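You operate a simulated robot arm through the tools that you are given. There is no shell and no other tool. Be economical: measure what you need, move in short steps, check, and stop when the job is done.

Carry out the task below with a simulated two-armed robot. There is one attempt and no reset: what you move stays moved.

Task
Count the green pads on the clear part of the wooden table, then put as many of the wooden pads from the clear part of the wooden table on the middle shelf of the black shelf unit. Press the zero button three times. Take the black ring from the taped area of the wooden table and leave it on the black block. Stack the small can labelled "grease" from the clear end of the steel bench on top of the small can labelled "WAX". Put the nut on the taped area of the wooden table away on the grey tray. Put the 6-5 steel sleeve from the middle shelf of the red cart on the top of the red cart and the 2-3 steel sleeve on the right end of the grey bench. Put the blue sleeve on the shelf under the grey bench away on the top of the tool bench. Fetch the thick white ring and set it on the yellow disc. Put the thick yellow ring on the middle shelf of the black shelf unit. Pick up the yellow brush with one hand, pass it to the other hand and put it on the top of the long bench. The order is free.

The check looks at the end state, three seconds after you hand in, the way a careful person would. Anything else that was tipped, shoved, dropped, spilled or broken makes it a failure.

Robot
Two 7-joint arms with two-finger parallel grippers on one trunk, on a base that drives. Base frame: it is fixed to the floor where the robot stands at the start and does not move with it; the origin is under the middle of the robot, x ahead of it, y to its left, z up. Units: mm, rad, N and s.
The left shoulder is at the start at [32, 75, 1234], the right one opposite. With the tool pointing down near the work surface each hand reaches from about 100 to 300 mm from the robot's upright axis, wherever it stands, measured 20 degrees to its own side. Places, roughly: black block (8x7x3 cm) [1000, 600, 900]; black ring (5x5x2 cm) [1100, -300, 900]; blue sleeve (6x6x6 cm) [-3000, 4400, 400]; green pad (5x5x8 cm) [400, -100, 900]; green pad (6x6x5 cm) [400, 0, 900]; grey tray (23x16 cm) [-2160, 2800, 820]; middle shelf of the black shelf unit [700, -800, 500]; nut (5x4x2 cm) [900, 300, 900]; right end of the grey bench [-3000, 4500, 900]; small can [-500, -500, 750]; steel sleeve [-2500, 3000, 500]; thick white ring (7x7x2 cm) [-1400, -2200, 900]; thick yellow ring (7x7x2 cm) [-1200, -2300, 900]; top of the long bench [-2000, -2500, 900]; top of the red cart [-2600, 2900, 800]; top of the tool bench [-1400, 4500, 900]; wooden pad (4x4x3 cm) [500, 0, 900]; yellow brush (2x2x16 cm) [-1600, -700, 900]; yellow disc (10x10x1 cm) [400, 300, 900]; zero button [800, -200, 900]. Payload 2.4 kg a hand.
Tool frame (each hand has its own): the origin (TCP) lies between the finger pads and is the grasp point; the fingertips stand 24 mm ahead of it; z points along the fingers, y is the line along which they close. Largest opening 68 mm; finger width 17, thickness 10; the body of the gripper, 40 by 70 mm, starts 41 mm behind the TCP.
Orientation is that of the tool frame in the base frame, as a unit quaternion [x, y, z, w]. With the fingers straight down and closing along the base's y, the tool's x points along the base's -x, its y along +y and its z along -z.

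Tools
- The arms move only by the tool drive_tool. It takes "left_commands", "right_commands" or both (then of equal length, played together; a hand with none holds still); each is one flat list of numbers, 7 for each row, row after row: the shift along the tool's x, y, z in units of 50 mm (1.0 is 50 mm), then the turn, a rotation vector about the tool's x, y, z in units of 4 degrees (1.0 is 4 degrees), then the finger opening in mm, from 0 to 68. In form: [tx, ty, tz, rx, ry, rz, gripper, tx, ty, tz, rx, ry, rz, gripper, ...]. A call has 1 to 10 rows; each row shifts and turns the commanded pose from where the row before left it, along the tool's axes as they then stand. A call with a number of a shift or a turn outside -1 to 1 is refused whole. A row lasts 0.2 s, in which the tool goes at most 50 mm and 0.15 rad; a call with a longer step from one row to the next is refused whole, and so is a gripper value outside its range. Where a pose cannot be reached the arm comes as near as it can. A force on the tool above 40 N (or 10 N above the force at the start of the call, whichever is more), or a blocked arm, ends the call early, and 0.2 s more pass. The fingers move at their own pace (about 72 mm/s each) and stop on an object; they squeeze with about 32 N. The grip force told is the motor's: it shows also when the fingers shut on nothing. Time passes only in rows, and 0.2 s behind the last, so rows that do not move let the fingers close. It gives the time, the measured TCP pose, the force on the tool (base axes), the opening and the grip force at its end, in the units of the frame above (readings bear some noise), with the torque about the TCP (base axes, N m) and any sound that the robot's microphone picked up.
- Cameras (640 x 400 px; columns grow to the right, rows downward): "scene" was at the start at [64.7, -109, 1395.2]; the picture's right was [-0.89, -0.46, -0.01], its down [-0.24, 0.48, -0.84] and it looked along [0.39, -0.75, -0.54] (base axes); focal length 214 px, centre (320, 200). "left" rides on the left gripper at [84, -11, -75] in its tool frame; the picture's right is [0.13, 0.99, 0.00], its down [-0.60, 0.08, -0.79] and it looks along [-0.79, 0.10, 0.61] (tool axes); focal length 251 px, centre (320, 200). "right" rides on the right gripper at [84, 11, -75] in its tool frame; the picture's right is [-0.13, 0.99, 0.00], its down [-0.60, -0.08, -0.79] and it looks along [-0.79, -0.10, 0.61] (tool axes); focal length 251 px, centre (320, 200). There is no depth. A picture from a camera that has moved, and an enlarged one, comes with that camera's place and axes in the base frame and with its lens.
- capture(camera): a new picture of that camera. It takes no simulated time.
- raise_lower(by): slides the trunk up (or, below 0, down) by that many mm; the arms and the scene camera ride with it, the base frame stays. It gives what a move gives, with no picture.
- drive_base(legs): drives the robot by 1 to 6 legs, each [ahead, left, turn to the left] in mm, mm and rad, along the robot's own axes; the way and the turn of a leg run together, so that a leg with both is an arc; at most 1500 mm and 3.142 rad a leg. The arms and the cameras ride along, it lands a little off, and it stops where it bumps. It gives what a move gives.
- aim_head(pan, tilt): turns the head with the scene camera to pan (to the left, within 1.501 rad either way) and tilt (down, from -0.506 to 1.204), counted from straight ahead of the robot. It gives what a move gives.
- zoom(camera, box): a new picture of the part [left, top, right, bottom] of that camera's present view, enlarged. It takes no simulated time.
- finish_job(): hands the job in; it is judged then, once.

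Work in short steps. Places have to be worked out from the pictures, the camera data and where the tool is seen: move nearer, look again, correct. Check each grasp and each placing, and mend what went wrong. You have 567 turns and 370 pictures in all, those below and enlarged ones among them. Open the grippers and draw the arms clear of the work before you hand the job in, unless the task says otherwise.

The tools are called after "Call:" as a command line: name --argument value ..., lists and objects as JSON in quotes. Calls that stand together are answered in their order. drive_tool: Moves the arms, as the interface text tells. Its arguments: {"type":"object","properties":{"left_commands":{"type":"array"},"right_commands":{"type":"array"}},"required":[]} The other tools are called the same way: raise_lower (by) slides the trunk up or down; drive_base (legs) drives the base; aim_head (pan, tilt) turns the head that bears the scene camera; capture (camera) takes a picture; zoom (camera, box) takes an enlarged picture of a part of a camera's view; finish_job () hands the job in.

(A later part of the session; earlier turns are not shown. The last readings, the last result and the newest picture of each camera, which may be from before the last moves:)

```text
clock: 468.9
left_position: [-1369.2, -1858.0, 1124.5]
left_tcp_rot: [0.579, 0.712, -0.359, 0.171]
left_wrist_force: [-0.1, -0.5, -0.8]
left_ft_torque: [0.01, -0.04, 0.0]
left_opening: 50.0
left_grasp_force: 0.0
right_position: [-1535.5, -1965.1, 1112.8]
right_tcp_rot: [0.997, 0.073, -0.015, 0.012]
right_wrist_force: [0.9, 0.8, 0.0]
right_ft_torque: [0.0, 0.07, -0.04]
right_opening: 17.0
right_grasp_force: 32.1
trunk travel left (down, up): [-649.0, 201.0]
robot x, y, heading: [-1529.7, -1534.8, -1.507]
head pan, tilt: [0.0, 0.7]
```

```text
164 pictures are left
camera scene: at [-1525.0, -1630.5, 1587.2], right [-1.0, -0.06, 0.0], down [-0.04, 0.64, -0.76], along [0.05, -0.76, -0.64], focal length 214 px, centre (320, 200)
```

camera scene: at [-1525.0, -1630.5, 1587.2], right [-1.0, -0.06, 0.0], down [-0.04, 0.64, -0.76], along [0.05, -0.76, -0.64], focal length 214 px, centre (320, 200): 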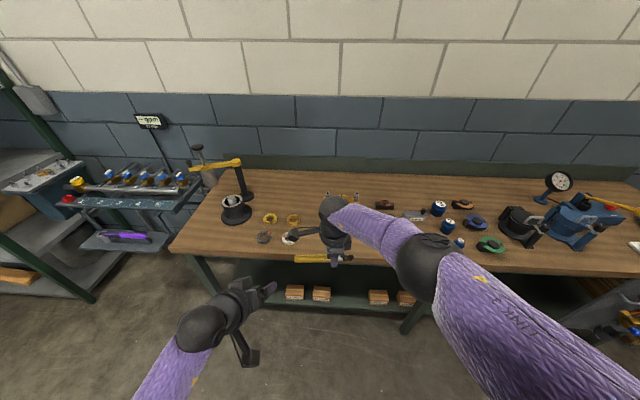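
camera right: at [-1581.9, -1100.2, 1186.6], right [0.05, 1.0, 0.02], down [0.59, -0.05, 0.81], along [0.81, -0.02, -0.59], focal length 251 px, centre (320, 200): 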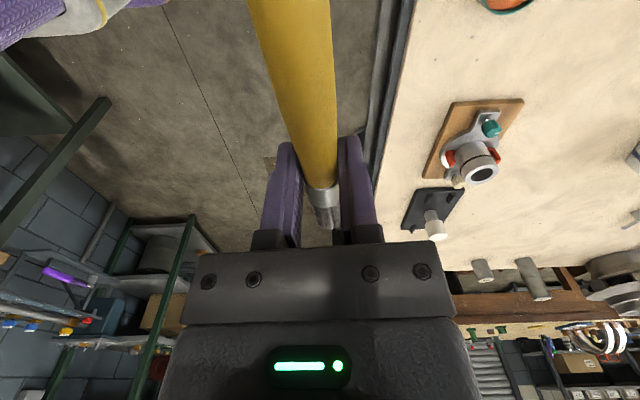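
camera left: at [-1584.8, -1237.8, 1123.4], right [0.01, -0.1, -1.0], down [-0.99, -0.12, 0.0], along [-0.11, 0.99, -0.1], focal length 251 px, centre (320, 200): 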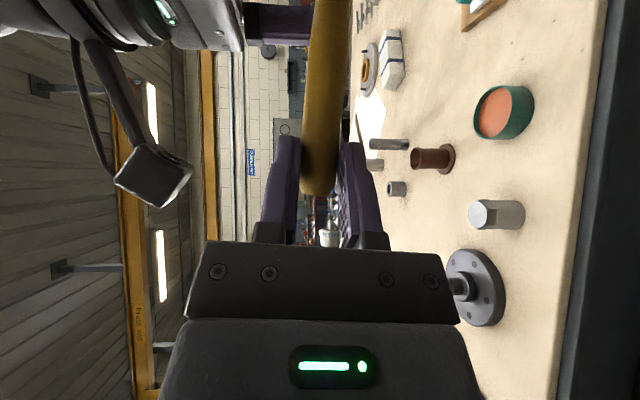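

Call:
drive_base --legs '[[0, 0, -0.062]]'

Call:
zoom --camera "scene" --box '[160, 160, 400, 290]'

Call:
zoom --camera "scene" --box '[340, 170, 620, 290]'

```text
clock: 469.7
left_position: [-1389.9, -1867.2, 1126.0]
left_tcp_rot: [0.602, 0.692, -0.365, 0.16]
left_wrist_force: [1.4, 0.4, 0.1]
left_ft_torque: [0.03, 0.03, 0.0]
left_opening: 50.1
left_grasp_force: 0.0
right_position: [-1563.2, -1964.8, 1113.6]
right_tcp_rot: [0.999, 0.042, -0.014, 0.011]
right_wrist_force: [-1.0, -0.3, -0.1]
right_ft_torque: [-0.04, 0.04, -0.01]
right_opening: 16.8
right_grasp_force: 31.7
trunk travel left (down, up): [-649.0, 201.0]
robot x, y, heading: [-1530.9, -1537.2, -1.565]
head pan, tilt: [0.0, 0.7]
```

```text
2.67 times, centred on (280, 225) of scene
camera zoom: at [-1531.3, -1630.8, 1587.2], right [-1.0, 0.0, 0.0], down [0.0, 0.64, -0.76], along [0.0, -0.76, -0.64], focal length 572 px, centre (427, 133)
```

zoom: 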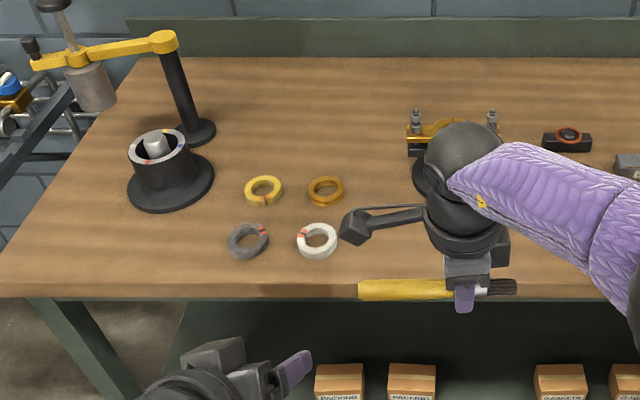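

```text
2.29 times, centred on (480, 230) of scene
camera zoom: at [-1531.3, -1630.8, 1587.2], right [-1.0, 0.0, 0.0], down [0.0, 0.64, -0.76], along [0.0, -0.76, -0.64], focal length 490 px, centre (-46, 131)
```

zoom: 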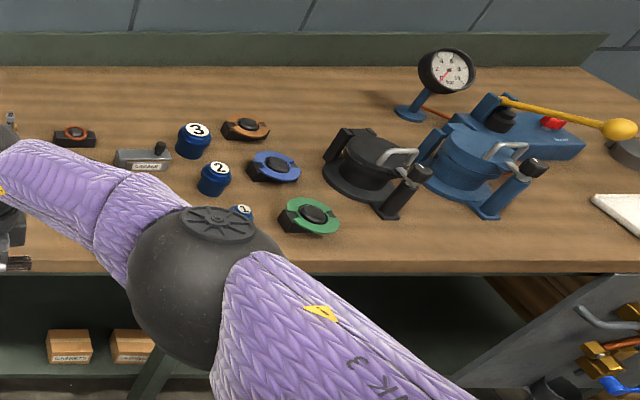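

White ring ≈(−1364,−2189), yellow ring ≈(−1258,−2294). Clear front strip for the brush around (−1610,−2180). Retract left, then approach and lower.

Call:
drive_tool --left_commands '[0, 0, -0.9, 0, 0, 0, 50, 0, 0, -0.9, 0, 0, 0, 50]'

Call:
drive_base --legs '[[215, -75, 0]]'

Call:
raise_lower --by -130

Call:
capture --camera "right"

Call:
capture --camera "scene"

```text
clock: 470.3
left_position: [-1367.6, -1802.5, 1184.6]
left_tcp_rot: [0.602, 0.692, -0.366, 0.159]
left_wrist_force: [-0.7, 0.2, -0.5]
left_ft_torque: [0.0, -0.01, 0.02]
left_opening: 49.9
left_grasp_force: 0.0
right_position: [-1563.0, -1964.1, 1113.9]
right_tcp_rot: [0.999, 0.043, -0.014, 0.012]
right_wrist_force: [0.1, -0.5, 0.0]
right_ft_torque: [0.02, 0.0, 0.0]
right_opening: 16.7
right_grasp_force: 31.9
trunk travel left (down, up): [-649.0, 201.0]
robot x, y, heading: [-1529.6, -1533.4, -1.572]
head pan, tilt: [0.0, 0.7]
```

```text
clock: 472.1
left_position: [-1442.6, -2021.1, 1185.4]
left_tcp_rot: [0.602, 0.692, -0.364, 0.159]
left_wrist_force: [-0.3, 0.4, -0.5]
left_ft_torque: [-0.02, 0.04, 0.01]
left_opening: 49.9
left_grasp_force: 0.0
right_position: [-1637.1, -2182.8, 1112.7]
right_tcp_rot: [0.999, 0.043, -0.015, 0.01]
right_wrist_force: [-0.7, -0.2, 0.4]
right_ft_torque: [0.06, 0.0, 0.01]
right_opening: 16.7
right_grasp_force: 32.0
trunk travel left (down, up): [-649.0, 201.0]
robot x, y, heading: [-1604.5, -1749.9, -1.568]
head pan, tilt: [0.0, 0.7]
```

```text
clock: 473.6
left_position: [-1441.5, -2021.3, 1051.8]
left_tcp_rot: [0.603, 0.692, -0.363, 0.158]
left_wrist_force: [-0.2, 0.2, -0.5]
left_ft_torque: [0.03, 0.02, 0.01]
left_opening: 50.1
left_grasp_force: 0.1
right_position: [-1636.6, -2182.6, 984.2]
right_tcp_rot: [0.999, 0.042, -0.014, 0.011]
right_wrist_force: [-0.3, 0.4, -0.1]
right_ft_torque: [-0.01, 0.02, 0.05]
right_opening: 16.6
right_grasp_force: 32.0
trunk travel left (down, up): [-519.0, 331.0]
robot x, y, heading: [-1600.6, -1750.3, -1.568]
head pan, tilt: [0.0, 0.7]
```

```text
161 pictures are left
camera right: at [-1549.6, -2183.7, 1056.7], right [-0.05, -1.0, 0.02], down [-0.59, 0.05, 0.81], along [-0.81, 0.02, -0.59], focal length 251 px, centre (320, 200)
```

right: 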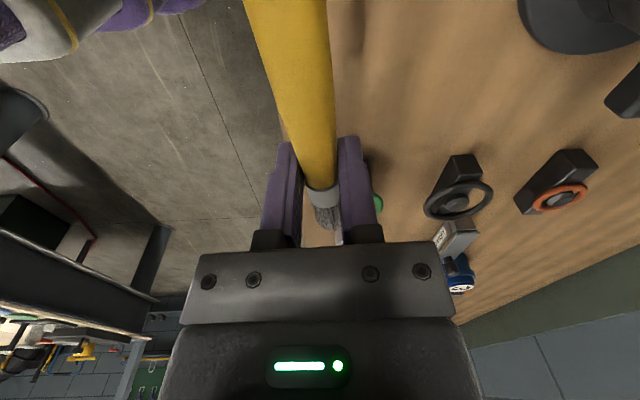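

```text
160 pictures are left
camera scene: at [-1604.9, -1854.3, 1457.0], right [-1.0, 0.0, 0.0], down [0.0, 0.64, -0.76], along [0.0, -0.76, -0.64], focal length 214 px, centre (320, 200)
```

scene: 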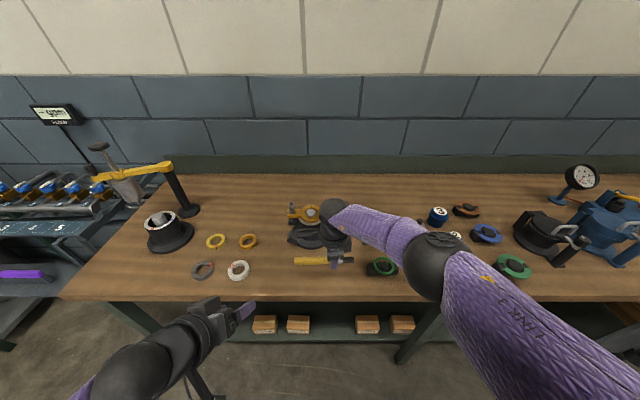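

Bench surface is ≈857 with its edge at y≈−2135. Move 52 mm further in, then lower.

Call:
drive_base --legs '[[52, 0, 0]]'

Call:
raise_lower --by -60

Call:
capture --camera "right"

Call:
zoom --camera "scene" --box '[230, 170, 430, 310]'

```text
clock: 474.6
left_position: [-1441.4, -2073.7, 1052.3]
left_tcp_rot: [0.603, 0.693, -0.363, 0.158]
left_wrist_force: [-0.6, 0.2, 1.3]
left_ft_torque: [-0.01, -0.02, -0.02]
left_opening: 49.8
left_grasp_force: 0.1
right_position: [-1636.3, -2234.3, 984.1]
right_tcp_rot: [0.999, 0.041, -0.014, 0.009]
right_wrist_force: [-1.0, -0.3, 0.5]
right_ft_torque: [0.0, 0.0, 0.01]
right_opening: 16.8
right_grasp_force: 32.5
trunk travel left (down, up): [-519.0, 331.0]
robot x, y, heading: [-1604.2, -1805.2, -1.568]
head pan, tilt: [0.0, 0.7]
```

```text
clock: 475.6
left_position: [-1440.5, -2074.6, 988.0]
left_tcp_rot: [0.604, 0.694, -0.36, 0.154]
left_wrist_force: [0.0, 0.1, 0.4]
left_ft_torque: [-0.02, -0.02, -0.02]
left_opening: 50.1
left_grasp_force: 0.0
right_position: [-1635.9, -2233.8, 923.5]
right_tcp_rot: [0.999, 0.041, -0.014, 0.011]
right_wrist_force: [-0.1, 1.0, 0.7]
right_ft_torque: [-0.03, 0.0, 0.01]
right_opening: 16.7
right_grasp_force: 31.9
trunk travel left (down, up): [-459.0, 391.0]
robot x, y, heading: [-1606.1, -1801.5, -1.57]
head pan, tilt: [0.0, 0.7]
```

```text
159 pictures are left
camera right: at [-1550.2, -2235.8, 996.7], right [-0.05, -1.0, 0.02], down [-0.59, 0.05, 0.81], along [-0.81, 0.02, -0.59], focal length 251 px, centre (320, 200)
```

right: 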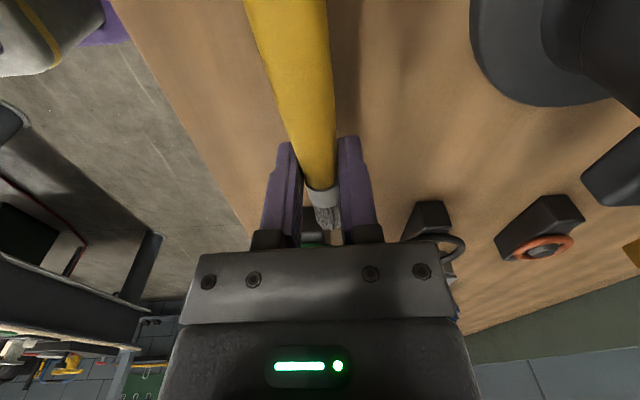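

```text
2.86 times, centred on (330, 240) of scene
camera zoom: at [-1604.9, -1911.8, 1396.8], right [-1.0, 0.0, 0.0], down [0.0, 0.64, -0.76], along [0.0, -0.76, -0.64], focal length 613 px, centre (291, 86)
```

zoom: 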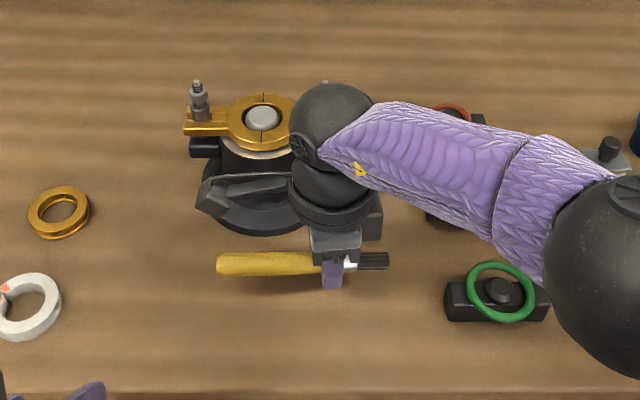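

Clear below. Lower by the arm gently.

Call:
drive_tool --right_commands '[0, 0, 0.35, 0, 0, 0, 5, 0, 0, 0.2, 0, 0, 0, 5, 0, 0, 0.1, 0, 0, 0, 5, 0, 0, 0, 0, 0, 0, 5]'

Call:
capture --camera "right"

```text
clock: 476.6
left_position: [-1442.6, -2073.3, 988.1]
left_tcp_rot: [0.604, 0.694, -0.36, 0.154]
left_wrist_force: [0.7, -0.5, 0.1]
left_ft_torque: [-0.01, 0.0, 0.01]
left_opening: 50.0
left_grasp_force: 0.0
right_position: [-1638.4, -2234.4, 891.8]
right_tcp_rot: [0.999, 0.041, -0.014, 0.011]
right_wrist_force: [0.2, 0.5, 0.8]
right_ft_torque: [-0.02, 0.01, 0.01]
right_opening: 16.6
right_grasp_force: 32.4
trunk travel left (down, up): [-459.0, 391.0]
robot x, y, heading: [-1601.1, -1804.8, -1.57]
head pan, tilt: [0.0, 0.7]
```

```text
157 pictures are left
camera right: at [-1551.5, -2236.6, 964.2], right [-0.05, -1.0, 0.02], down [-0.59, 0.05, 0.81], along [-0.81, 0.02, -0.59], focal length 251 px, centre (320, 200)
```

right: 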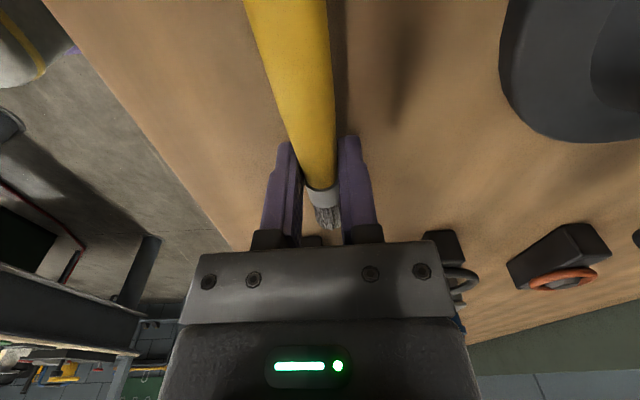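

Call:
drive_tool --right_commands '[0, 0, 0.1, 0, 0, 0, 5, 0, 0, 0.08, 0, 0, 0, 5, 0, 0, 0.08, 0, 0, 0, 5, 0, 0, 0, 0, 0, 0, 5]'

Call:
capture --camera "right"

```text
clock: 477.4
left_position: [-1441.9, -2072.4, 989.8]
left_tcp_rot: [0.604, 0.694, -0.361, 0.155]
left_wrist_force: [-0.5, 0.3, 0.4]
left_ft_torque: [-0.02, 0.0, -0.01]
left_opening: 49.9
left_grasp_force: 0.0
right_position: [-1638.7, -2235.4, 885.6]
right_tcp_rot: [0.999, 0.04, -0.013, 0.016]
right_wrist_force: [-0.7, 7.5, 21.8]
right_ft_torque: [0.55, -0.03, 0.07]
right_opening: 17.1
right_grasp_force: 31.7
trunk travel left (down, up): [-459.0, 391.0]
robot x, y, heading: [-1605.6, -1798.4, -1.568]
head pan, tilt: [0.0, 0.7]
stopped in row 3 (right hand): the force on the tool passed its limit at 48 N (the readings are from after the stop); the commanded pose is now the measured one
```

```text
156 pictures are left
camera right: at [-1552.0, -2235.7, 957.2], right [-0.05, -1.0, 0.03], down [-0.59, 0.06, 0.81], along [-0.81, 0.02, -0.59], focal length 251 px, centre (320, 200)
```

right: 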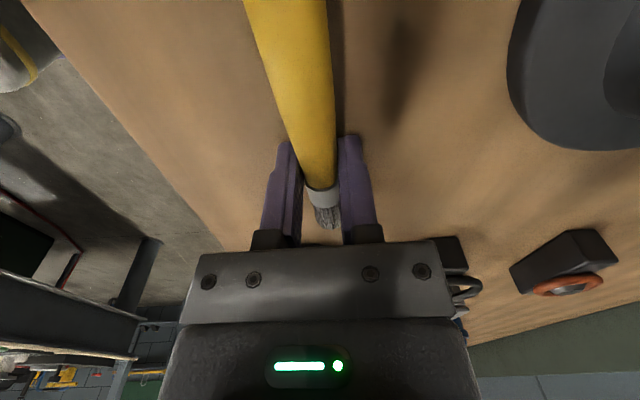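

Fingertips touch the bench. Ease up 2 mm, open, and rise.

Call:
drive_tool --right_commands '[0, 0, -0.05, 0, 0, 0, 5, 0, 0, 0, 0, 0, 0, 24, 0, 0, 0, 0, 0, 0, 40, 0, 0, 0, 0, 0, 0, 40, 0, 0, -0.5, 0, 0, 0, 40, 0, 0, -1, 0, 0, 0, 40, 0, 0, -1, 0, 0, 0, 40]'

Call:
capture --camera "right"

Call:
zoom --camera "scene" --box '[230, 170, 430, 310]'

```text
clock: 479.0
left_position: [-1441.6, -2074.1, 988.3]
left_tcp_rot: [0.603, 0.694, -0.36, 0.155]
left_wrist_force: [0.8, -0.1, 0.3]
left_ft_torque: [-0.04, 0.01, 0.01]
left_opening: 50.0
left_grasp_force: 0.0
right_position: [-1635.9, -2233.0, 1009.7]
right_tcp_rot: [0.999, 0.04, -0.014, 0.014]
right_wrist_force: [-0.3, 1.5, -0.9]
right_ft_torque: [0.0, -0.02, -0.08]
right_opening: 39.8
right_grasp_force: 0.0
trunk travel left (down, up): [-459.0, 391.0]
robot x, y, heading: [-1601.3, -1802.1, -1.573]
head pan, tilt: [0.0, 0.7]
```

```text
155 pictures are left
camera right: at [-1547.9, -2234.6, 1081.1], right [-0.05, -1.0, 0.03], down [-0.59, 0.05, 0.81], along [-0.81, 0.02, -0.59], focal length 251 px, centre (320, 200)
```

right: 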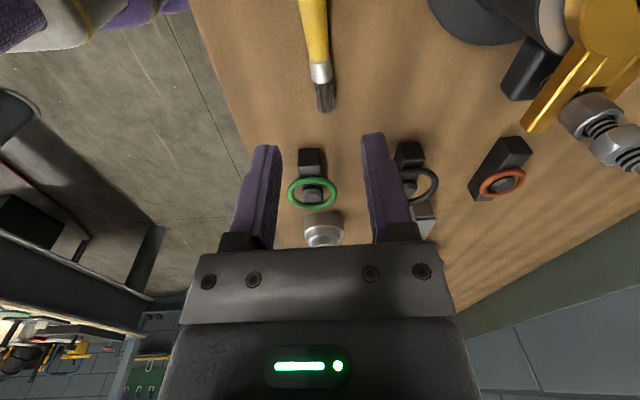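

```text
2.86 times, centred on (330, 240) of scene
camera zoom: at [-1604.9, -1911.7, 1396.8], right [-1.0, 0.0, 0.0], down [0.0, 0.64, -0.76], along [0.0, -0.76, -0.64], focal length 613 px, centre (291, 86)
```

zoom: 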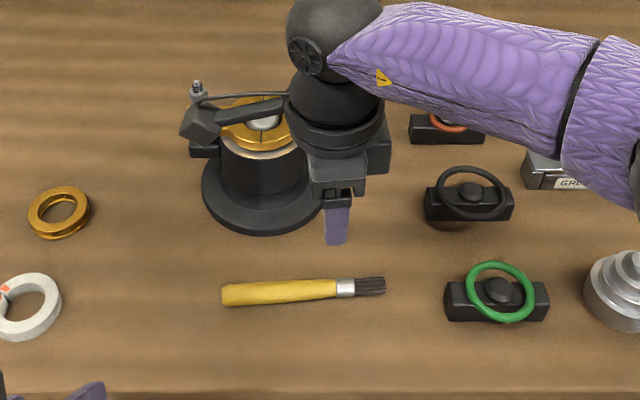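

Brush lies on the long bench. Next, rings: right hand (jaws along y) for white, left for yellow. Straighten the left tool to ~20° tilt, then reposition.

Call:
drive_tool --left_commands '[0, 0, 0, -0.635, 0.965, 0.428, 50, 0, 0, 0, -0.635, 0.965, 0.428, 50, 0, 0, 0, -0.635, 0.965, 0.428, 50, 0, 0, 0, -0.635, 0.965, 0.428, 50, 0, 0, 0, -0.635, 0.965, 0.428, 50, 0, 0, 0, -0.635, 0.965, 0.428, 50, 0, 0, 0, 0, 0, 0, 50]'

Call:
drive_base --legs '[[-60, 0, 0], [0, 300, 0]]'

Call:
capture --camera "scene"

Call:
capture --camera "right"

```text
clock: 480.6
left_position: [-1441.7, -2074.8, 987.8]
left_tcp_rot: [0.697, 0.696, -0.121, 0.122]
left_wrist_force: [-0.3, 0.5, -0.3]
left_ft_torque: [0.0, -0.01, 0.01]
left_opening: 50.0
left_grasp_force: 0.0
right_position: [-1635.2, -2233.3, 1008.2]
right_tcp_rot: [0.999, 0.041, -0.014, 0.014]
right_wrist_force: [0.7, 0.8, 1.3]
right_ft_torque: [0.01, 0.0, 0.01]
right_opening: 39.9
right_grasp_force: 0.2
trunk travel left (down, up): [-459.0, 391.0]
robot x, y, heading: [-1604.1, -1803.3, -1.566]
head pan, tilt: [0.0, 0.7]
```

```text
clock: 483.2
left_position: [-1142.6, -2014.4, 988.1]
left_tcp_rot: [0.696, 0.697, -0.123, 0.122]
left_wrist_force: [-0.7, 0.8, -0.6]
left_ft_torque: [-0.01, -0.02, 0.01]
left_opening: 50.2
left_grasp_force: 0.1
right_position: [-1331.8, -2173.5, 1006.7]
right_tcp_rot: [0.999, 0.042, -0.014, 0.015]
right_wrist_force: [-0.3, 0.5, 0.1]
right_ft_torque: [-0.01, -0.02, -0.01]
right_opening: 40.1
right_grasp_force: 0.0
trunk travel left (down, up): [-459.0, 391.0]
robot x, y, heading: [-1304.5, -1742.8, -1.57]
head pan, tilt: [0.0, 0.7]
```

```text
153 pictures are left
camera scene: at [-1304.4, -1851.1, 1396.7], right [-1.0, 0.0, 0.0], down [0.0, 0.64, -0.76], along [0.0, -0.76, -0.64], focal length 214 px, centre (320, 200)
```

scene: 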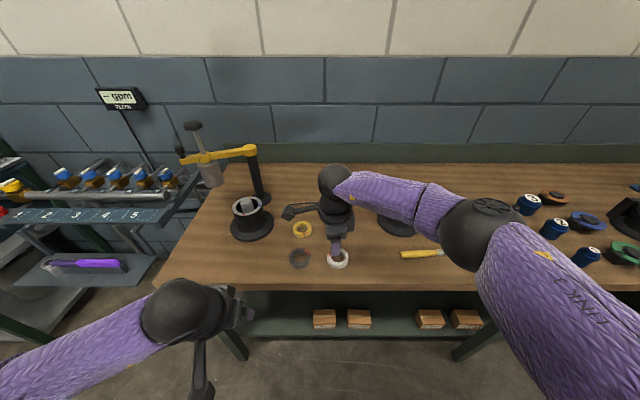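

```text
152 pictures are left
camera right: at [-1246.5, -2173.8, 1080.5], right [-0.04, -1.0, 0.03], down [-0.59, 0.05, 0.81], along [-0.81, 0.02, -0.59], focal length 251 px, centre (320, 200)
```

right: 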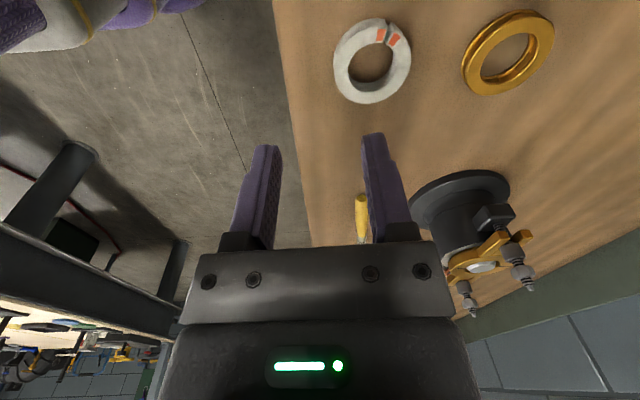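

White ring ≈(−1346,−2217), gap away from near wall. Grip the near wall: go to (−1346,−2190).

Call:
drive_base --legs '[[40, 0, 0]]'

Call:
drive_tool --right_commands '[-0.28, -0.44, 0, 0, 0, 0, 40, 0, 0, 0.9, 0, 0, 0, 40, 0, 0, 0.5, 0, 0, 0, 40, 0, 0, 0, 0, 0, 0, 40]'

Call:
capture --camera "right"

```text
clock: 484.1
left_position: [-1141.0, -2054.1, 988.6]
left_tcp_rot: [0.696, 0.697, -0.122, 0.121]
left_wrist_force: [0.8, -0.3, 0.2]
left_ft_torque: [0.01, 0.0, 0.0]
left_opening: 49.9
left_grasp_force: 0.0
right_position: [-1332.5, -2212.4, 1007.4]
right_tcp_rot: [0.999, 0.041, -0.014, 0.015]
right_wrist_force: [0.8, 0.2, 1.1]
right_ft_torque: [0.01, -0.03, -0.03]
right_opening: 39.9
right_grasp_force: 0.0
trunk travel left (down, up): [-459.0, 391.0]
robot x, y, heading: [-1304.0, -1784.9, -1.57]
head pan, tilt: [0.0, 0.7]
```

```text
clock: 485.1
left_position: [-1142.0, -2054.4, 988.6]
left_tcp_rot: [0.697, 0.696, -0.123, 0.122]
left_wrist_force: [0.7, 0.3, -0.4]
left_ft_torque: [0.02, 0.02, 0.03]
left_opening: 50.0
left_grasp_force: 0.0
right_position: [-1352.1, -2193.3, 936.3]
right_tcp_rot: [0.999, 0.042, -0.014, 0.015]
right_wrist_force: [-0.8, 0.4, -0.2]
right_ft_torque: [-0.05, -0.01, 0.0]
right_opening: 40.1
right_grasp_force: 0.1
trunk travel left (down, up): [-459.0, 391.0]
robot x, y, heading: [-1304.7, -1783.0, -1.568]
head pan, tilt: [0.0, 0.7]
```

```text
151 pictures are left
camera right: at [-1266.1, -2195.0, 1008.8], right [-0.04, -1.0, 0.03], down [-0.59, 0.05, 0.81], along [-0.81, 0.02, -0.59], focal length 251 px, centre (320, 200)
```

right: 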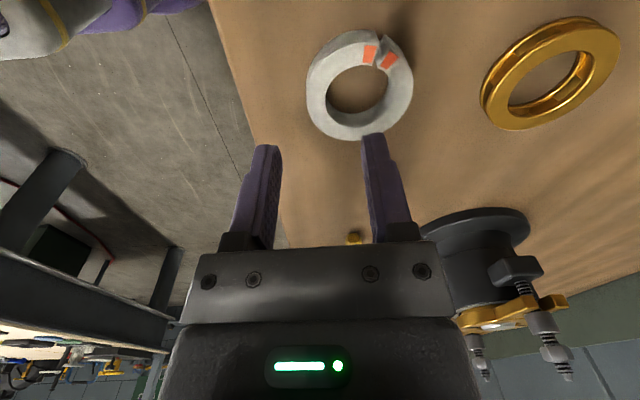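

Call:
drive_tool --right_commands '[0.15, -0.04, 0, 0, 0, 0, 40, 0, 0, 0.5, 0, 0, 0, 40, 0, 0, 0.3, 0, 0, 0, 40, 0, 0, 0, 0, 0, 0, 40]'

Call:
capture --camera "right"

```text
clock: 486.1
left_position: [-1140.3, -2054.0, 989.6]
left_tcp_rot: [0.696, 0.697, -0.123, 0.122]
left_wrist_force: [-0.7, 0.2, 0.3]
left_ft_torque: [0.04, 0.0, 0.02]
left_opening: 50.0
left_grasp_force: 0.0
right_position: [-1347.1, -2193.4, 898.1]
right_tcp_rot: [0.999, 0.041, -0.015, 0.014]
right_wrist_force: [0.0, 0.4, -0.2]
right_ft_torque: [0.01, -0.02, 0.0]
right_opening: 40.1
right_grasp_force: 0.1
trunk travel left (down, up): [-459.0, 391.0]
robot x, y, heading: [-1302.7, -1780.4, -1.573]
head pan, tilt: [0.0, 0.7]
```

```text
150 pictures are left
camera right: at [-1259.0, -2194.3, 969.9], right [-0.04, -1.0, 0.03], down [-0.59, 0.05, 0.81], along [-0.81, 0.02, -0.59], focal length 251 px, centre (320, 200)
```

right: 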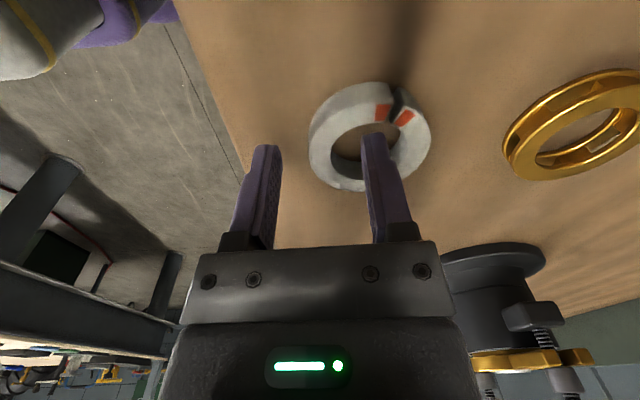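

The inner finger is over the hole. Lower 9 mm and close.

Call:
drive_tool --right_commands '[0, 0, 0.18, 0, 0, 0, 40, 0, 0, 0, 0, 0, 0, 40, 0, 0, 0, 0, 0, 0, 3, 0, 0, 0, 0, 0, 0, 3, 0, 0, 0, 0, 0, 0, 3]'

Call:
drive_tool --right_commands '[0, 0, -0.4, 0, 0, 0, 3, 0, 0, -1, 0, 0, 0, 3, 0, 0, -0.8, 0, 0, 0, 3, 0, 0, 0, 0, 0, 0, 3]'

Call:
capture --camera "right"

```text
clock: 487.2
left_position: [-1141.6, -2055.0, 988.6]
left_tcp_rot: [0.696, 0.697, -0.123, 0.122]
left_wrist_force: [-0.2, 0.2, -0.8]
left_ft_torque: [0.03, 0.02, 0.01]
left_opening: 49.9
left_grasp_force: 0.0
right_position: [-1345.3, -2192.9, 888.9]
right_tcp_rot: [0.999, 0.042, -0.013, 0.015]
right_wrist_force: [-0.2, 0.2, 0.7]
right_ft_torque: [0.0, 0.01, -0.03]
right_opening: 11.0
right_grasp_force: 31.9
trunk travel left (down, up): [-459.0, 391.0]
robot x, y, heading: [-1299.5, -1783.6, -1.566]
head pan, tilt: [0.0, 0.7]
```

```text
clock: 488.2
left_position: [-1140.1, -2052.8, 988.0]
left_tcp_rot: [0.696, 0.697, -0.123, 0.122]
left_wrist_force: [0.3, -0.1, 0.8]
left_ft_torque: [0.02, 0.02, 0.01]
left_opening: 49.8
left_grasp_force: 0.1
right_position: [-1343.4, -2189.2, 999.5]
right_tcp_rot: [0.999, 0.041, -0.014, 0.014]
right_wrist_force: [-0.5, -0.3, -0.2]
right_ft_torque: [0.0, -0.01, 0.01]
right_opening: 10.8
right_grasp_force: 32.0
trunk travel left (down, up): [-459.0, 391.0]
robot x, y, heading: [-1303.3, -1780.2, -1.567]
head pan, tilt: [0.0, 0.7]
```

```text
149 pictures are left
camera right: at [-1255.8, -2190.1, 1071.4], right [-0.05, -1.0, 0.03], down [-0.59, 0.05, 0.81], along [-0.81, 0.02, -0.59], focal length 251 px, centre (320, 200)
```

right: 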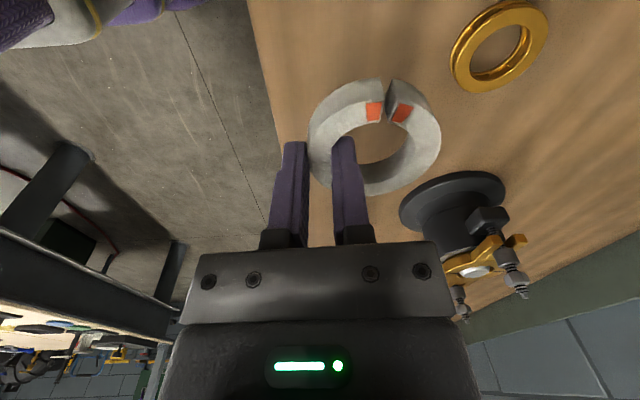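

White ring held. Advance the base 95 mm and bring the left hand toward the yellow ring.

Call:
drive_base --legs '[[92, 0, 0]]'

Call:
drive_tool --left_commands '[-0.9, -0.4, 0.3, 0, 0, 0, 40, -0.9, -0.4, 0.3, 0, 0, 0, 40, -0.4, -0.4, 0.13, 0, 0, 0, 40, 0, 0, 0, 0, 0, 0, 40]'

Call:
capture --camera "left"

Call:
capture --camera "scene"

```text
clock: 489.4
left_position: [-1139.4, -2144.7, 987.6]
left_tcp_rot: [0.696, 0.697, -0.123, 0.121]
left_wrist_force: [0.0, -0.5, 0.6]
left_ft_torque: [0.01, 0.01, -0.02]
left_opening: 50.1
left_grasp_force: 0.1
right_position: [-1341.4, -2280.1, 997.8]
right_tcp_rot: [0.999, 0.042, -0.014, 0.014]
right_wrist_force: [0.4, 0.1, -0.3]
right_ft_torque: [0.03, 0.0, -0.03]
right_opening: 10.9
right_grasp_force: 31.7
trunk travel left (down, up): [-459.0, 391.0]
robot x, y, heading: [-1302.2, -1872.7, -1.569]
head pan, tilt: [0.0, 0.7]
```

```text
refused: row 1 steps farther than a row can; nothing moved
```

```text
148 pictures are left
camera left: at [-1152.4, -2040.9, 1030.5], right [0.99, 0.12, -0.05], down [0.08, -0.3, 0.95], along [0.1, -0.95, -0.31], focal length 251 px, centre (320, 200)
```

left: 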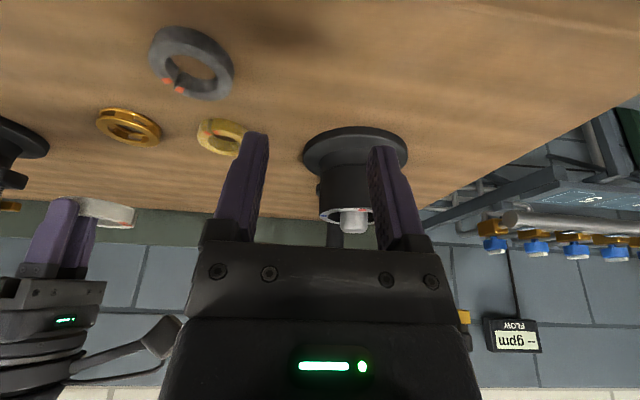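

```text
147 pictures are left
camera scene: at [-1304.5, -1983.6, 1396.6], right [-1.0, 0.0, 0.0], down [0.0, 0.65, -0.76], along [0.0, -0.76, -0.65], focal length 214 px, centre (320, 200)
```

scene: 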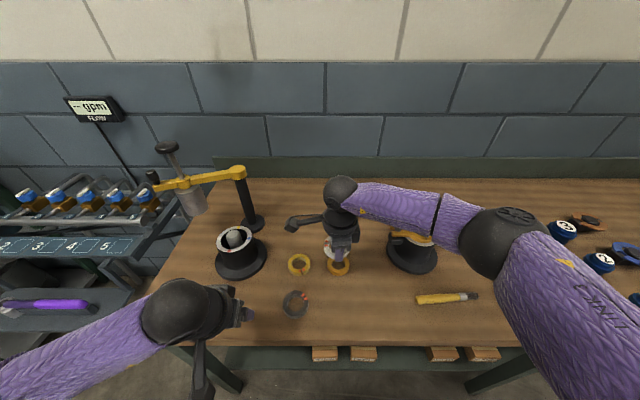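

Right hand's camera would be in the way; pull the right hand back and aside, then move left over the yellow ring's left wall (≈−1218,−2320).

Call:
drive_tool --right_commands '[0, -0.9, 0, 0, 0, 0, 3, -0.4, -0.9, 0, 0, 0, 0, 3, -0.5, -0.8, 0, 0, 0, 0, 3, -0.9, 0, -0.3, 0, 0, 0, 3]'

Call:
drive_tool --left_commands '[-0.8, -0.4, 0.28, 0, 0, 0, 40, -0.8, -0.4, 0.28, 0, 0, 0, 40, -0.8, -0.4, 0.28, 0, 0, 0, 40, -0.5, -0.35, 0.18, 0, 0, 0, 40, 0, 0, 0, 0, 0, 0, 40]'

Call:
capture --camera "left"

```text
clock: 490.4
left_position: [-1141.3, -2143.8, 990.5]
left_tcp_rot: [0.696, 0.697, -0.123, 0.122]
left_wrist_force: [0.2, -0.2, 1.2]
left_ft_torque: [0.02, -0.02, 0.01]
left_opening: 50.0
left_grasp_force: 0.0
right_position: [-1441.1, -2156.2, 1010.5]
right_tcp_rot: [0.999, 0.044, -0.014, 0.015]
right_wrist_force: [-0.2, 1.1, -0.1]
right_ft_torque: [0.02, -0.01, -0.03]
right_opening: 10.8
right_grasp_force: 31.1
trunk travel left (down, up): [-459.0, 391.0]
robot x, y, heading: [-1301.9, -1873.6, -1.566]
head pan, tilt: [0.0, 0.7]
```

```text
clock: 491.6
left_position: [-1217.1, -2299.6, 989.4]
left_tcp_rot: [0.695, 0.697, -0.122, 0.122]
left_wrist_force: [0.6, 0.0, 0.3]
left_ft_torque: [0.03, 0.02, -0.04]
left_opening: 39.9
left_grasp_force: 0.0
right_position: [-1440.6, -2155.7, 1011.0]
right_tcp_rot: [0.999, 0.042, -0.014, 0.014]
right_wrist_force: [-1.1, 0.1, -0.5]
right_ft_torque: [-0.01, -0.01, 0.01]
right_opening: 11.0
right_grasp_force: 31.3
trunk travel left (down, up): [-459.0, 391.0]
robot x, y, heading: [-1301.8, -1874.7, -1.566]
head pan, tilt: [0.0, 0.7]
```

```text
146 pictures are left
camera left: at [-1228.8, -2194.5, 1032.1], right [0.99, 0.12, -0.04], down [0.08, -0.3, 0.95], along [0.1, -0.95, -0.3], focal length 251 px, centre (320, 200)
```

left: 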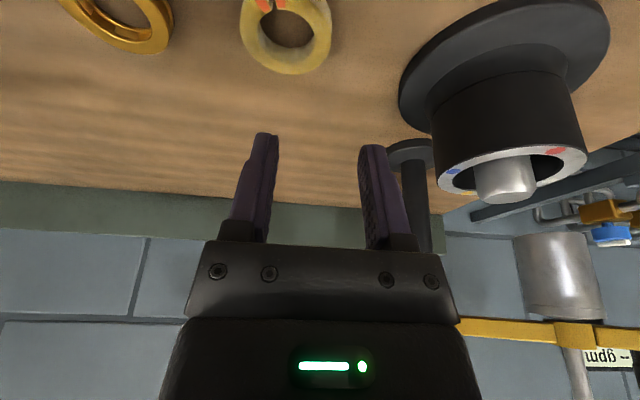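

Yellow ring centre ≈(−1243,−2325), gap on near side. Move forward 20, descend to z≈930.

Call:
drive_tool --left_commands '[-0.38, 0.02, 0.14, 0, 0, 0, 40, 0.3, 0, 0.85, 0, 0, 0, 40, 0.1, 0, 0.28, 0, 0, 0, 40, 0, 0, 0, 0, 0, 0, 40]'

Call:
capture --camera "left"

```text
clock: 492.6
left_position: [-1216.6, -2318.8, 932.1]
left_tcp_rot: [0.696, 0.697, -0.122, 0.121]
left_wrist_force: [-0.6, 0.1, -0.5]
left_ft_torque: [-0.01, -0.02, -0.02]
left_opening: 40.0
left_grasp_force: 0.2
right_position: [-1440.6, -2156.4, 1010.5]
right_tcp_rot: [0.999, 0.043, -0.014, 0.014]
right_wrist_force: [0.6, -0.3, -0.7]
right_ft_torque: [0.02, -0.04, 0.03]
right_opening: 10.8
right_grasp_force: 32.0
trunk travel left (down, up): [-459.0, 391.0]
robot x, y, heading: [-1302.7, -1876.8, -1.569]
head pan, tilt: [0.0, 0.7]
```

```text
145 pictures are left
camera left: at [-1228.2, -2215.0, 973.4], right [0.99, 0.12, -0.05], down [0.08, -0.3, 0.95], along [0.1, -0.95, -0.31], focal length 251 px, centre (320, 200)
```

left: 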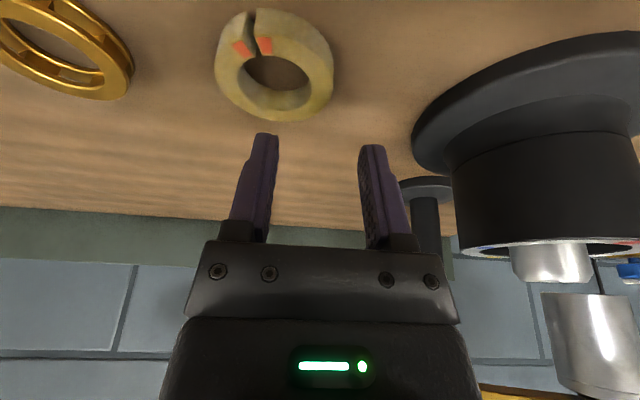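

Call:
drive_tool --left_commands '[0.19, 0, 0.53, 0, 0, 0, 40, 0, 0, 0, 0, 0, 0, 40]'

Call:
capture --camera "left"

```text
clock: 493.2
left_position: [-1215.9, -2318.8, 902.6]
left_tcp_rot: [0.696, 0.697, -0.123, 0.122]
left_wrist_force: [0.8, 0.5, -0.5]
left_ft_torque: [-0.01, -0.01, 0.01]
left_opening: 40.0
left_grasp_force: 0.1
right_position: [-1440.6, -2156.5, 1011.5]
right_tcp_rot: [0.999, 0.042, -0.014, 0.015]
right_wrist_force: [0.8, -0.2, -0.3]
right_ft_torque: [0.01, -0.01, 0.0]
right_opening: 11.0
right_grasp_force: 32.0
trunk travel left (down, up): [-459.0, 391.0]
robot x, y, heading: [-1303.7, -1873.8, -1.568]
head pan, tilt: [0.0, 0.7]
```

```text
144 pictures are left
camera left: at [-1228.2, -2214.2, 944.6], right [0.99, 0.12, -0.05], down [0.08, -0.3, 0.95], along [0.1, -0.95, -0.31], focal length 251 px, centre (320, 200)
```

left: 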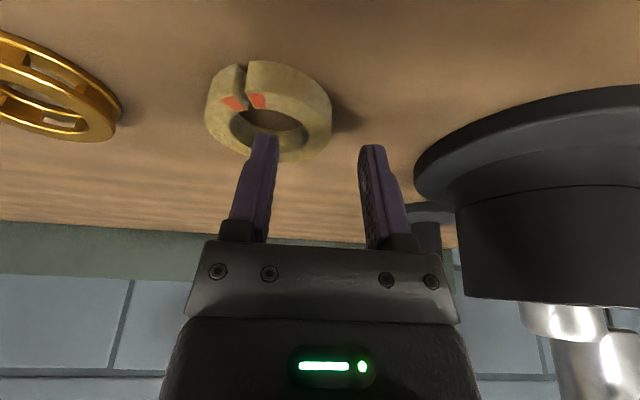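

Ring centre is nearer (y≈−2312). Back 10 mm, then lower to z≈889 and close.

Call:
drive_tool --left_commands '[0.19, 0.04, -0.07, 0, 0, 0, 40, 0.08, 0, 0.24, 0, 0, 0, 40, 0, 0, 0, 0, 0, 0, 40]'

Call:
capture --camera "left"

```text
clock: 494.0
left_position: [-1214.4, -2308.4, 889.3]
left_tcp_rot: [0.696, 0.697, -0.122, 0.121]
left_wrist_force: [-0.4, -1.0, 0.3]
left_ft_torque: [0.02, 0.0, 0.02]
left_opening: 40.2
left_grasp_force: 0.0
right_position: [-1441.8, -2156.7, 1010.7]
right_tcp_rot: [0.999, 0.042, -0.015, 0.015]
right_wrist_force: [1.0, -0.3, 0.2]
right_ft_torque: [0.01, -0.04, -0.03]
right_opening: 11.1
right_grasp_force: 32.3
trunk travel left (down, up): [-459.0, 391.0]
robot x, y, heading: [-1304.7, -1875.5, -1.568]
head pan, tilt: [0.0, 0.7]
```

```text
143 pictures are left
camera left: at [-1227.1, -2204.6, 931.7], right [0.99, 0.12, -0.04], down [0.08, -0.3, 0.95], along [0.1, -0.95, -0.31], focal length 251 px, centre (320, 200)
```

left: 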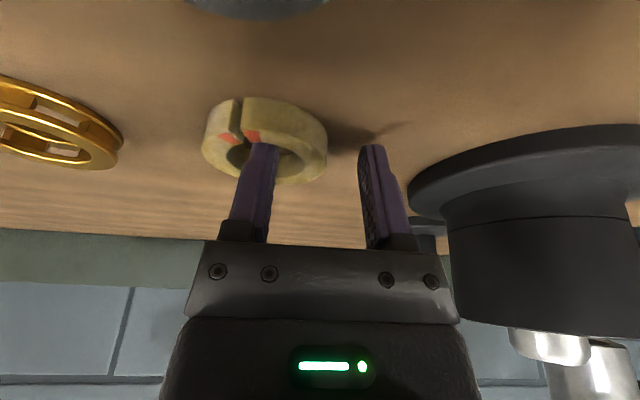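

Call:
drive_tool --left_commands '[0, 0, 0, 0, 0, 0, 3, 0, 0, 0, 0, 0, 0, 3, 0, 0, 0, 0, 0, 0, 3, -0.14, 0, -0.38, 0, 0, 0, 3, -0.34, 0, -0.93, 0, 0, 0, 3, -0.34, 0, -0.93, 0, 0, 0, 3, 0, 0, 0, 0, 0, 0, 3]'

Call:
capture --camera "left"

Call:
capture --camera "scene"

```text
clock: 495.6
left_position: [-1215.3, -2308.9, 1010.5]
left_tcp_rot: [0.696, 0.697, -0.123, 0.122]
left_wrist_force: [0.1, 0.1, 0.4]
left_ft_torque: [0.01, -0.02, 0.02]
left_opening: 11.9
left_grasp_force: 32.1
right_position: [-1441.4, -2155.5, 1009.5]
right_tcp_rot: [0.999, 0.042, -0.014, 0.014]
right_wrist_force: [-0.8, -0.2, -1.4]
right_ft_torque: [0.02, 0.01, 0.01]
right_opening: 10.9
right_grasp_force: 31.8
trunk travel left (down, up): [-459.0, 391.0]
robot x, y, heading: [-1300.0, -1873.7, -1.569]
head pan, tilt: [0.0, 0.7]
```

```text
142 pictures are left
camera left: at [-1225.9, -2204.7, 1052.2], right [0.99, 0.12, -0.04], down [0.08, -0.3, 0.95], along [0.1, -0.95, -0.31], focal length 251 px, centre (320, 200)
```

left: 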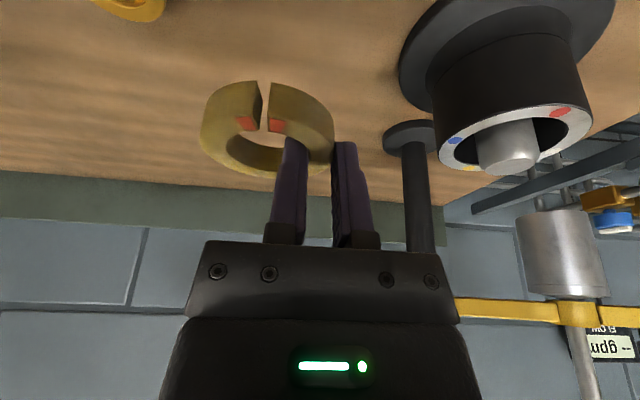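

```text
141 pictures are left
camera scene: at [-1304.6, -1982.6, 1396.7], right [-1.0, 0.0, 0.0], down [0.0, 0.64, -0.76], along [0.0, -0.76, -0.64], focal length 214 px, centre (320, 200)
```

scene: 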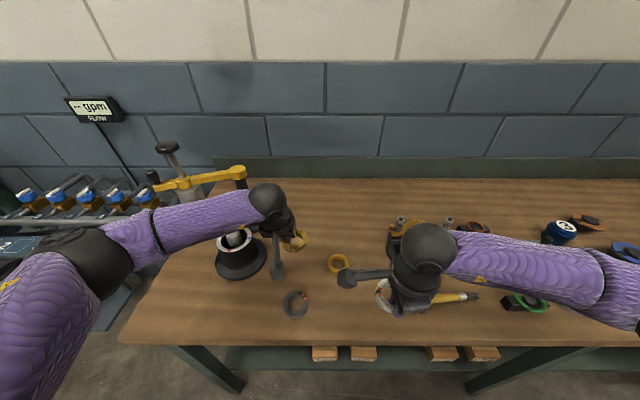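

Both rings held. Drive back and over to the black shelf unit's open side, facing it.

Call:
drive_base --legs '[[-330, 0, 0], [0, 1100, 0], [0, 860, 0], [0, 0, 3.14]]'

Call:
aim_head --pan 0 --tilt 0.8

Call:
capture --camera "scene"

```text
clock: 501.7
left_position: [-333.4, -1955.4, 1025.3]
left_tcp_rot: [0.696, 0.692, -0.137, 0.135]
left_wrist_force: [-0.1, -0.6, -0.5]
left_ft_torque: [0.04, 0.02, 0.01]
left_opening: 11.9
left_grasp_force: 32.0
right_position: [-560.7, -1800.8, 1020.5]
right_tcp_rot: [0.998, 0.041, -0.012, 0.035]
right_wrist_force: [0.6, -1.5, -0.6]
right_ft_torque: [0.04, 0.0, 0.02]
right_opening: 10.6
right_grasp_force: 31.4
trunk travel left (down, up): [-459.0, 391.0]
robot x, y, heading: [-418.8, -1554.9, -1.567]
head pan, tilt: [0.0, 0.7]
stopped in leg 2: the robot was blocked; the commanded pose is now the measured one
```

```text
clock: 502.3
left_position: [-319.9, -1936.8, 1024.6]
left_tcp_rot: [0.697, 0.691, -0.136, 0.136]
left_wrist_force: [-1.3, -1.2, -1.7]
left_ft_torque: [0.04, -0.01, 0.04]
left_opening: 11.8
left_grasp_force: 31.7
right_position: [-544.2, -1779.6, 1018.9]
right_tcp_rot: [0.999, 0.036, -0.011, 0.033]
right_wrist_force: [-0.9, -1.8, -0.2]
right_ft_torque: [0.06, -0.01, -0.02]
right_opening: 10.9
right_grasp_force: 31.5
trunk travel left (down, up): [-459.0, 391.0]
robot x, y, heading: [-398.2, -1534.0, -1.573]
head pan, tilt: [0.0, 0.799]
```

```text
140 pictures are left
camera scene: at [-415.3, -1657.9, 1389.2], right [-1.0, 0.01, -0.01], down [0.01, 0.73, -0.69], along [0.0, -0.69, -0.73], focal length 214 px, centre (320, 200)
```

scene: 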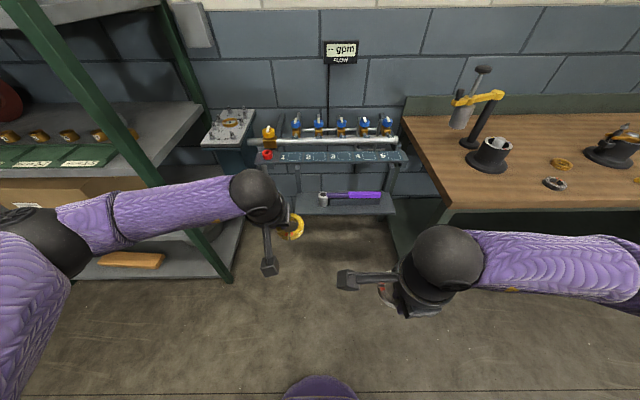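

The left elbow met the green rack post. Move away right, back up, then turn before going past.

Call:
drive_base --legs '[[0, -220, 0], [-150, 0, 0]]'

Call:
aim_head --pan 0.7 --tilt 0.6

Call:
capture --camera "scene"

```text
clock: 505.0
left_position: [-542.6, -1800.4, 1021.7]
left_tcp_rot: [0.694, 0.694, -0.138, 0.133]
left_wrist_force: [0.7, -0.3, -0.1]
left_ft_torque: [-0.01, 0.01, -0.03]
left_opening: 11.9
left_grasp_force: 31.6
right_position: [-770.4, -1644.4, 1019.3]
right_tcp_rot: [0.999, 0.04, -0.015, 0.032]
right_wrist_force: [-0.6, 1.8, -0.5]
right_ft_torque: [0.01, -0.01, -0.02]
right_opening: 10.7
right_grasp_force: 32.1
trunk travel left (down, up): [-459.0, 391.0]
robot x, y, heading: [-632.4, -1396.0, -1.567]
head pan, tilt: [0.0, 0.799]
```

```text
clock: 506.1
left_position: [-542.5, -1800.1, 1021.0]
left_tcp_rot: [0.694, 0.695, -0.137, 0.132]
left_wrist_force: [-0.7, -0.1, -0.2]
left_ft_torque: [0.02, 0.0, 0.01]
left_opening: 11.8
left_grasp_force: 32.0
right_position: [-771.0, -1646.4, 1018.9]
right_tcp_rot: [0.999, 0.039, -0.015, 0.031]
right_wrist_force: [0.1, -0.6, -0.7]
right_ft_torque: [0.0, 0.01, 0.01]
right_opening: 10.8
right_grasp_force: 31.2
trunk travel left (down, up): [-459.0, 391.0]
robot x, y, heading: [-632.6, -1396.0, -1.571]
head pan, tilt: [0.7, 0.6]
```

```text
139 pictures are left
camera scene: at [-578.8, -1488.1, 1405.3], right [-0.76, -0.65, 0.0], down [-0.36, 0.43, -0.82], along [0.53, -0.63, -0.57], focal length 214 px, centre (320, 200)
```

scene: 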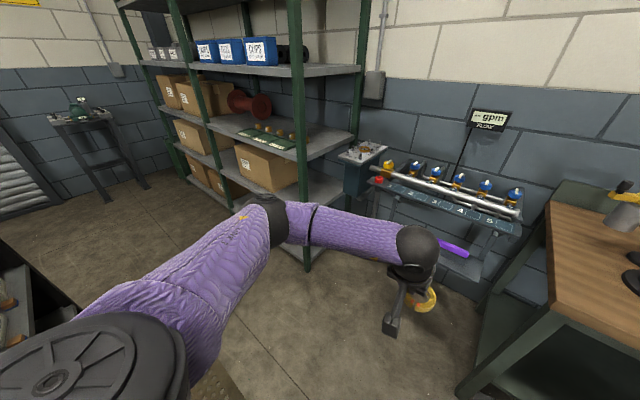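

Rack items look undisturbed. Turn to face +y here, then travel along to the shelf.

Call:
drive_base --legs '[[0, 0, 3.141], [0, -850, 0], [-120, -440, 0]]'

Call:
aim_head --pan 0 --tilt 0.7

Call:
capture --camera "scene"

```text
clock: 516.3
left_position: [-177.9, -978.6, 1005.2]
left_tcp_rot: [-0.681, 0.711, 0.117, 0.129]
left_wrist_force: [-0.3, 0.5, 0.0]
left_ft_torque: [-0.02, 0.02, 0.0]
left_opening: 11.5
left_grasp_force: 32.1
right_position: [43.6, -1141.4, 1006.3]
right_tcp_rot: [-0.017, 1.0, 0.013, 0.012]
right_wrist_force: [0.0, 0.5, -0.8]
right_ft_torque: [-0.02, 0.02, 0.02]
right_opening: 10.7
right_grasp_force: 31.6
trunk travel left (down, up): [-459.0, 391.0]
robot x, y, heading: [-107.6, -1420.8, 1.53]
head pan, tilt: [0.7, 0.6]
stopped in leg 2: the robot was blocked; the commanded pose is now the measured one
```

```text
clock: 517.4
left_position: [-179.1, -982.0, 1005.2]
left_tcp_rot: [-0.681, 0.711, 0.118, 0.13]
left_wrist_force: [-0.5, 0.7, -0.2]
left_ft_torque: [0.0, 0.01, 0.02]
left_opening: 11.9
left_grasp_force: 32.3
right_position: [43.2, -1143.7, 1008.5]
right_tcp_rot: [-0.016, 1.0, 0.013, 0.012]
right_wrist_force: [-0.1, -0.2, -1.6]
right_ft_torque: [-0.02, 0.02, -0.03]
right_opening: 10.8
right_grasp_force: 31.9
trunk travel left (down, up): [-459.0, 391.0]
robot x, y, heading: [-106.2, -1420.7, 1.523]
head pan, tilt: [0.0, 0.7]
```

```text
138 pictures are left
camera scene: at [-106.0, -1340.0, 1401.3], right [1.0, -0.04, 0.0], down [-0.03, -0.63, -0.78], along [0.03, 0.78, -0.63], focal length 214 px, centre (320, 200)
```

scene: 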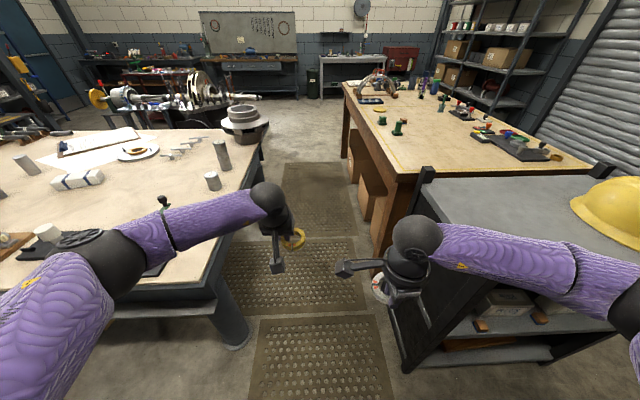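

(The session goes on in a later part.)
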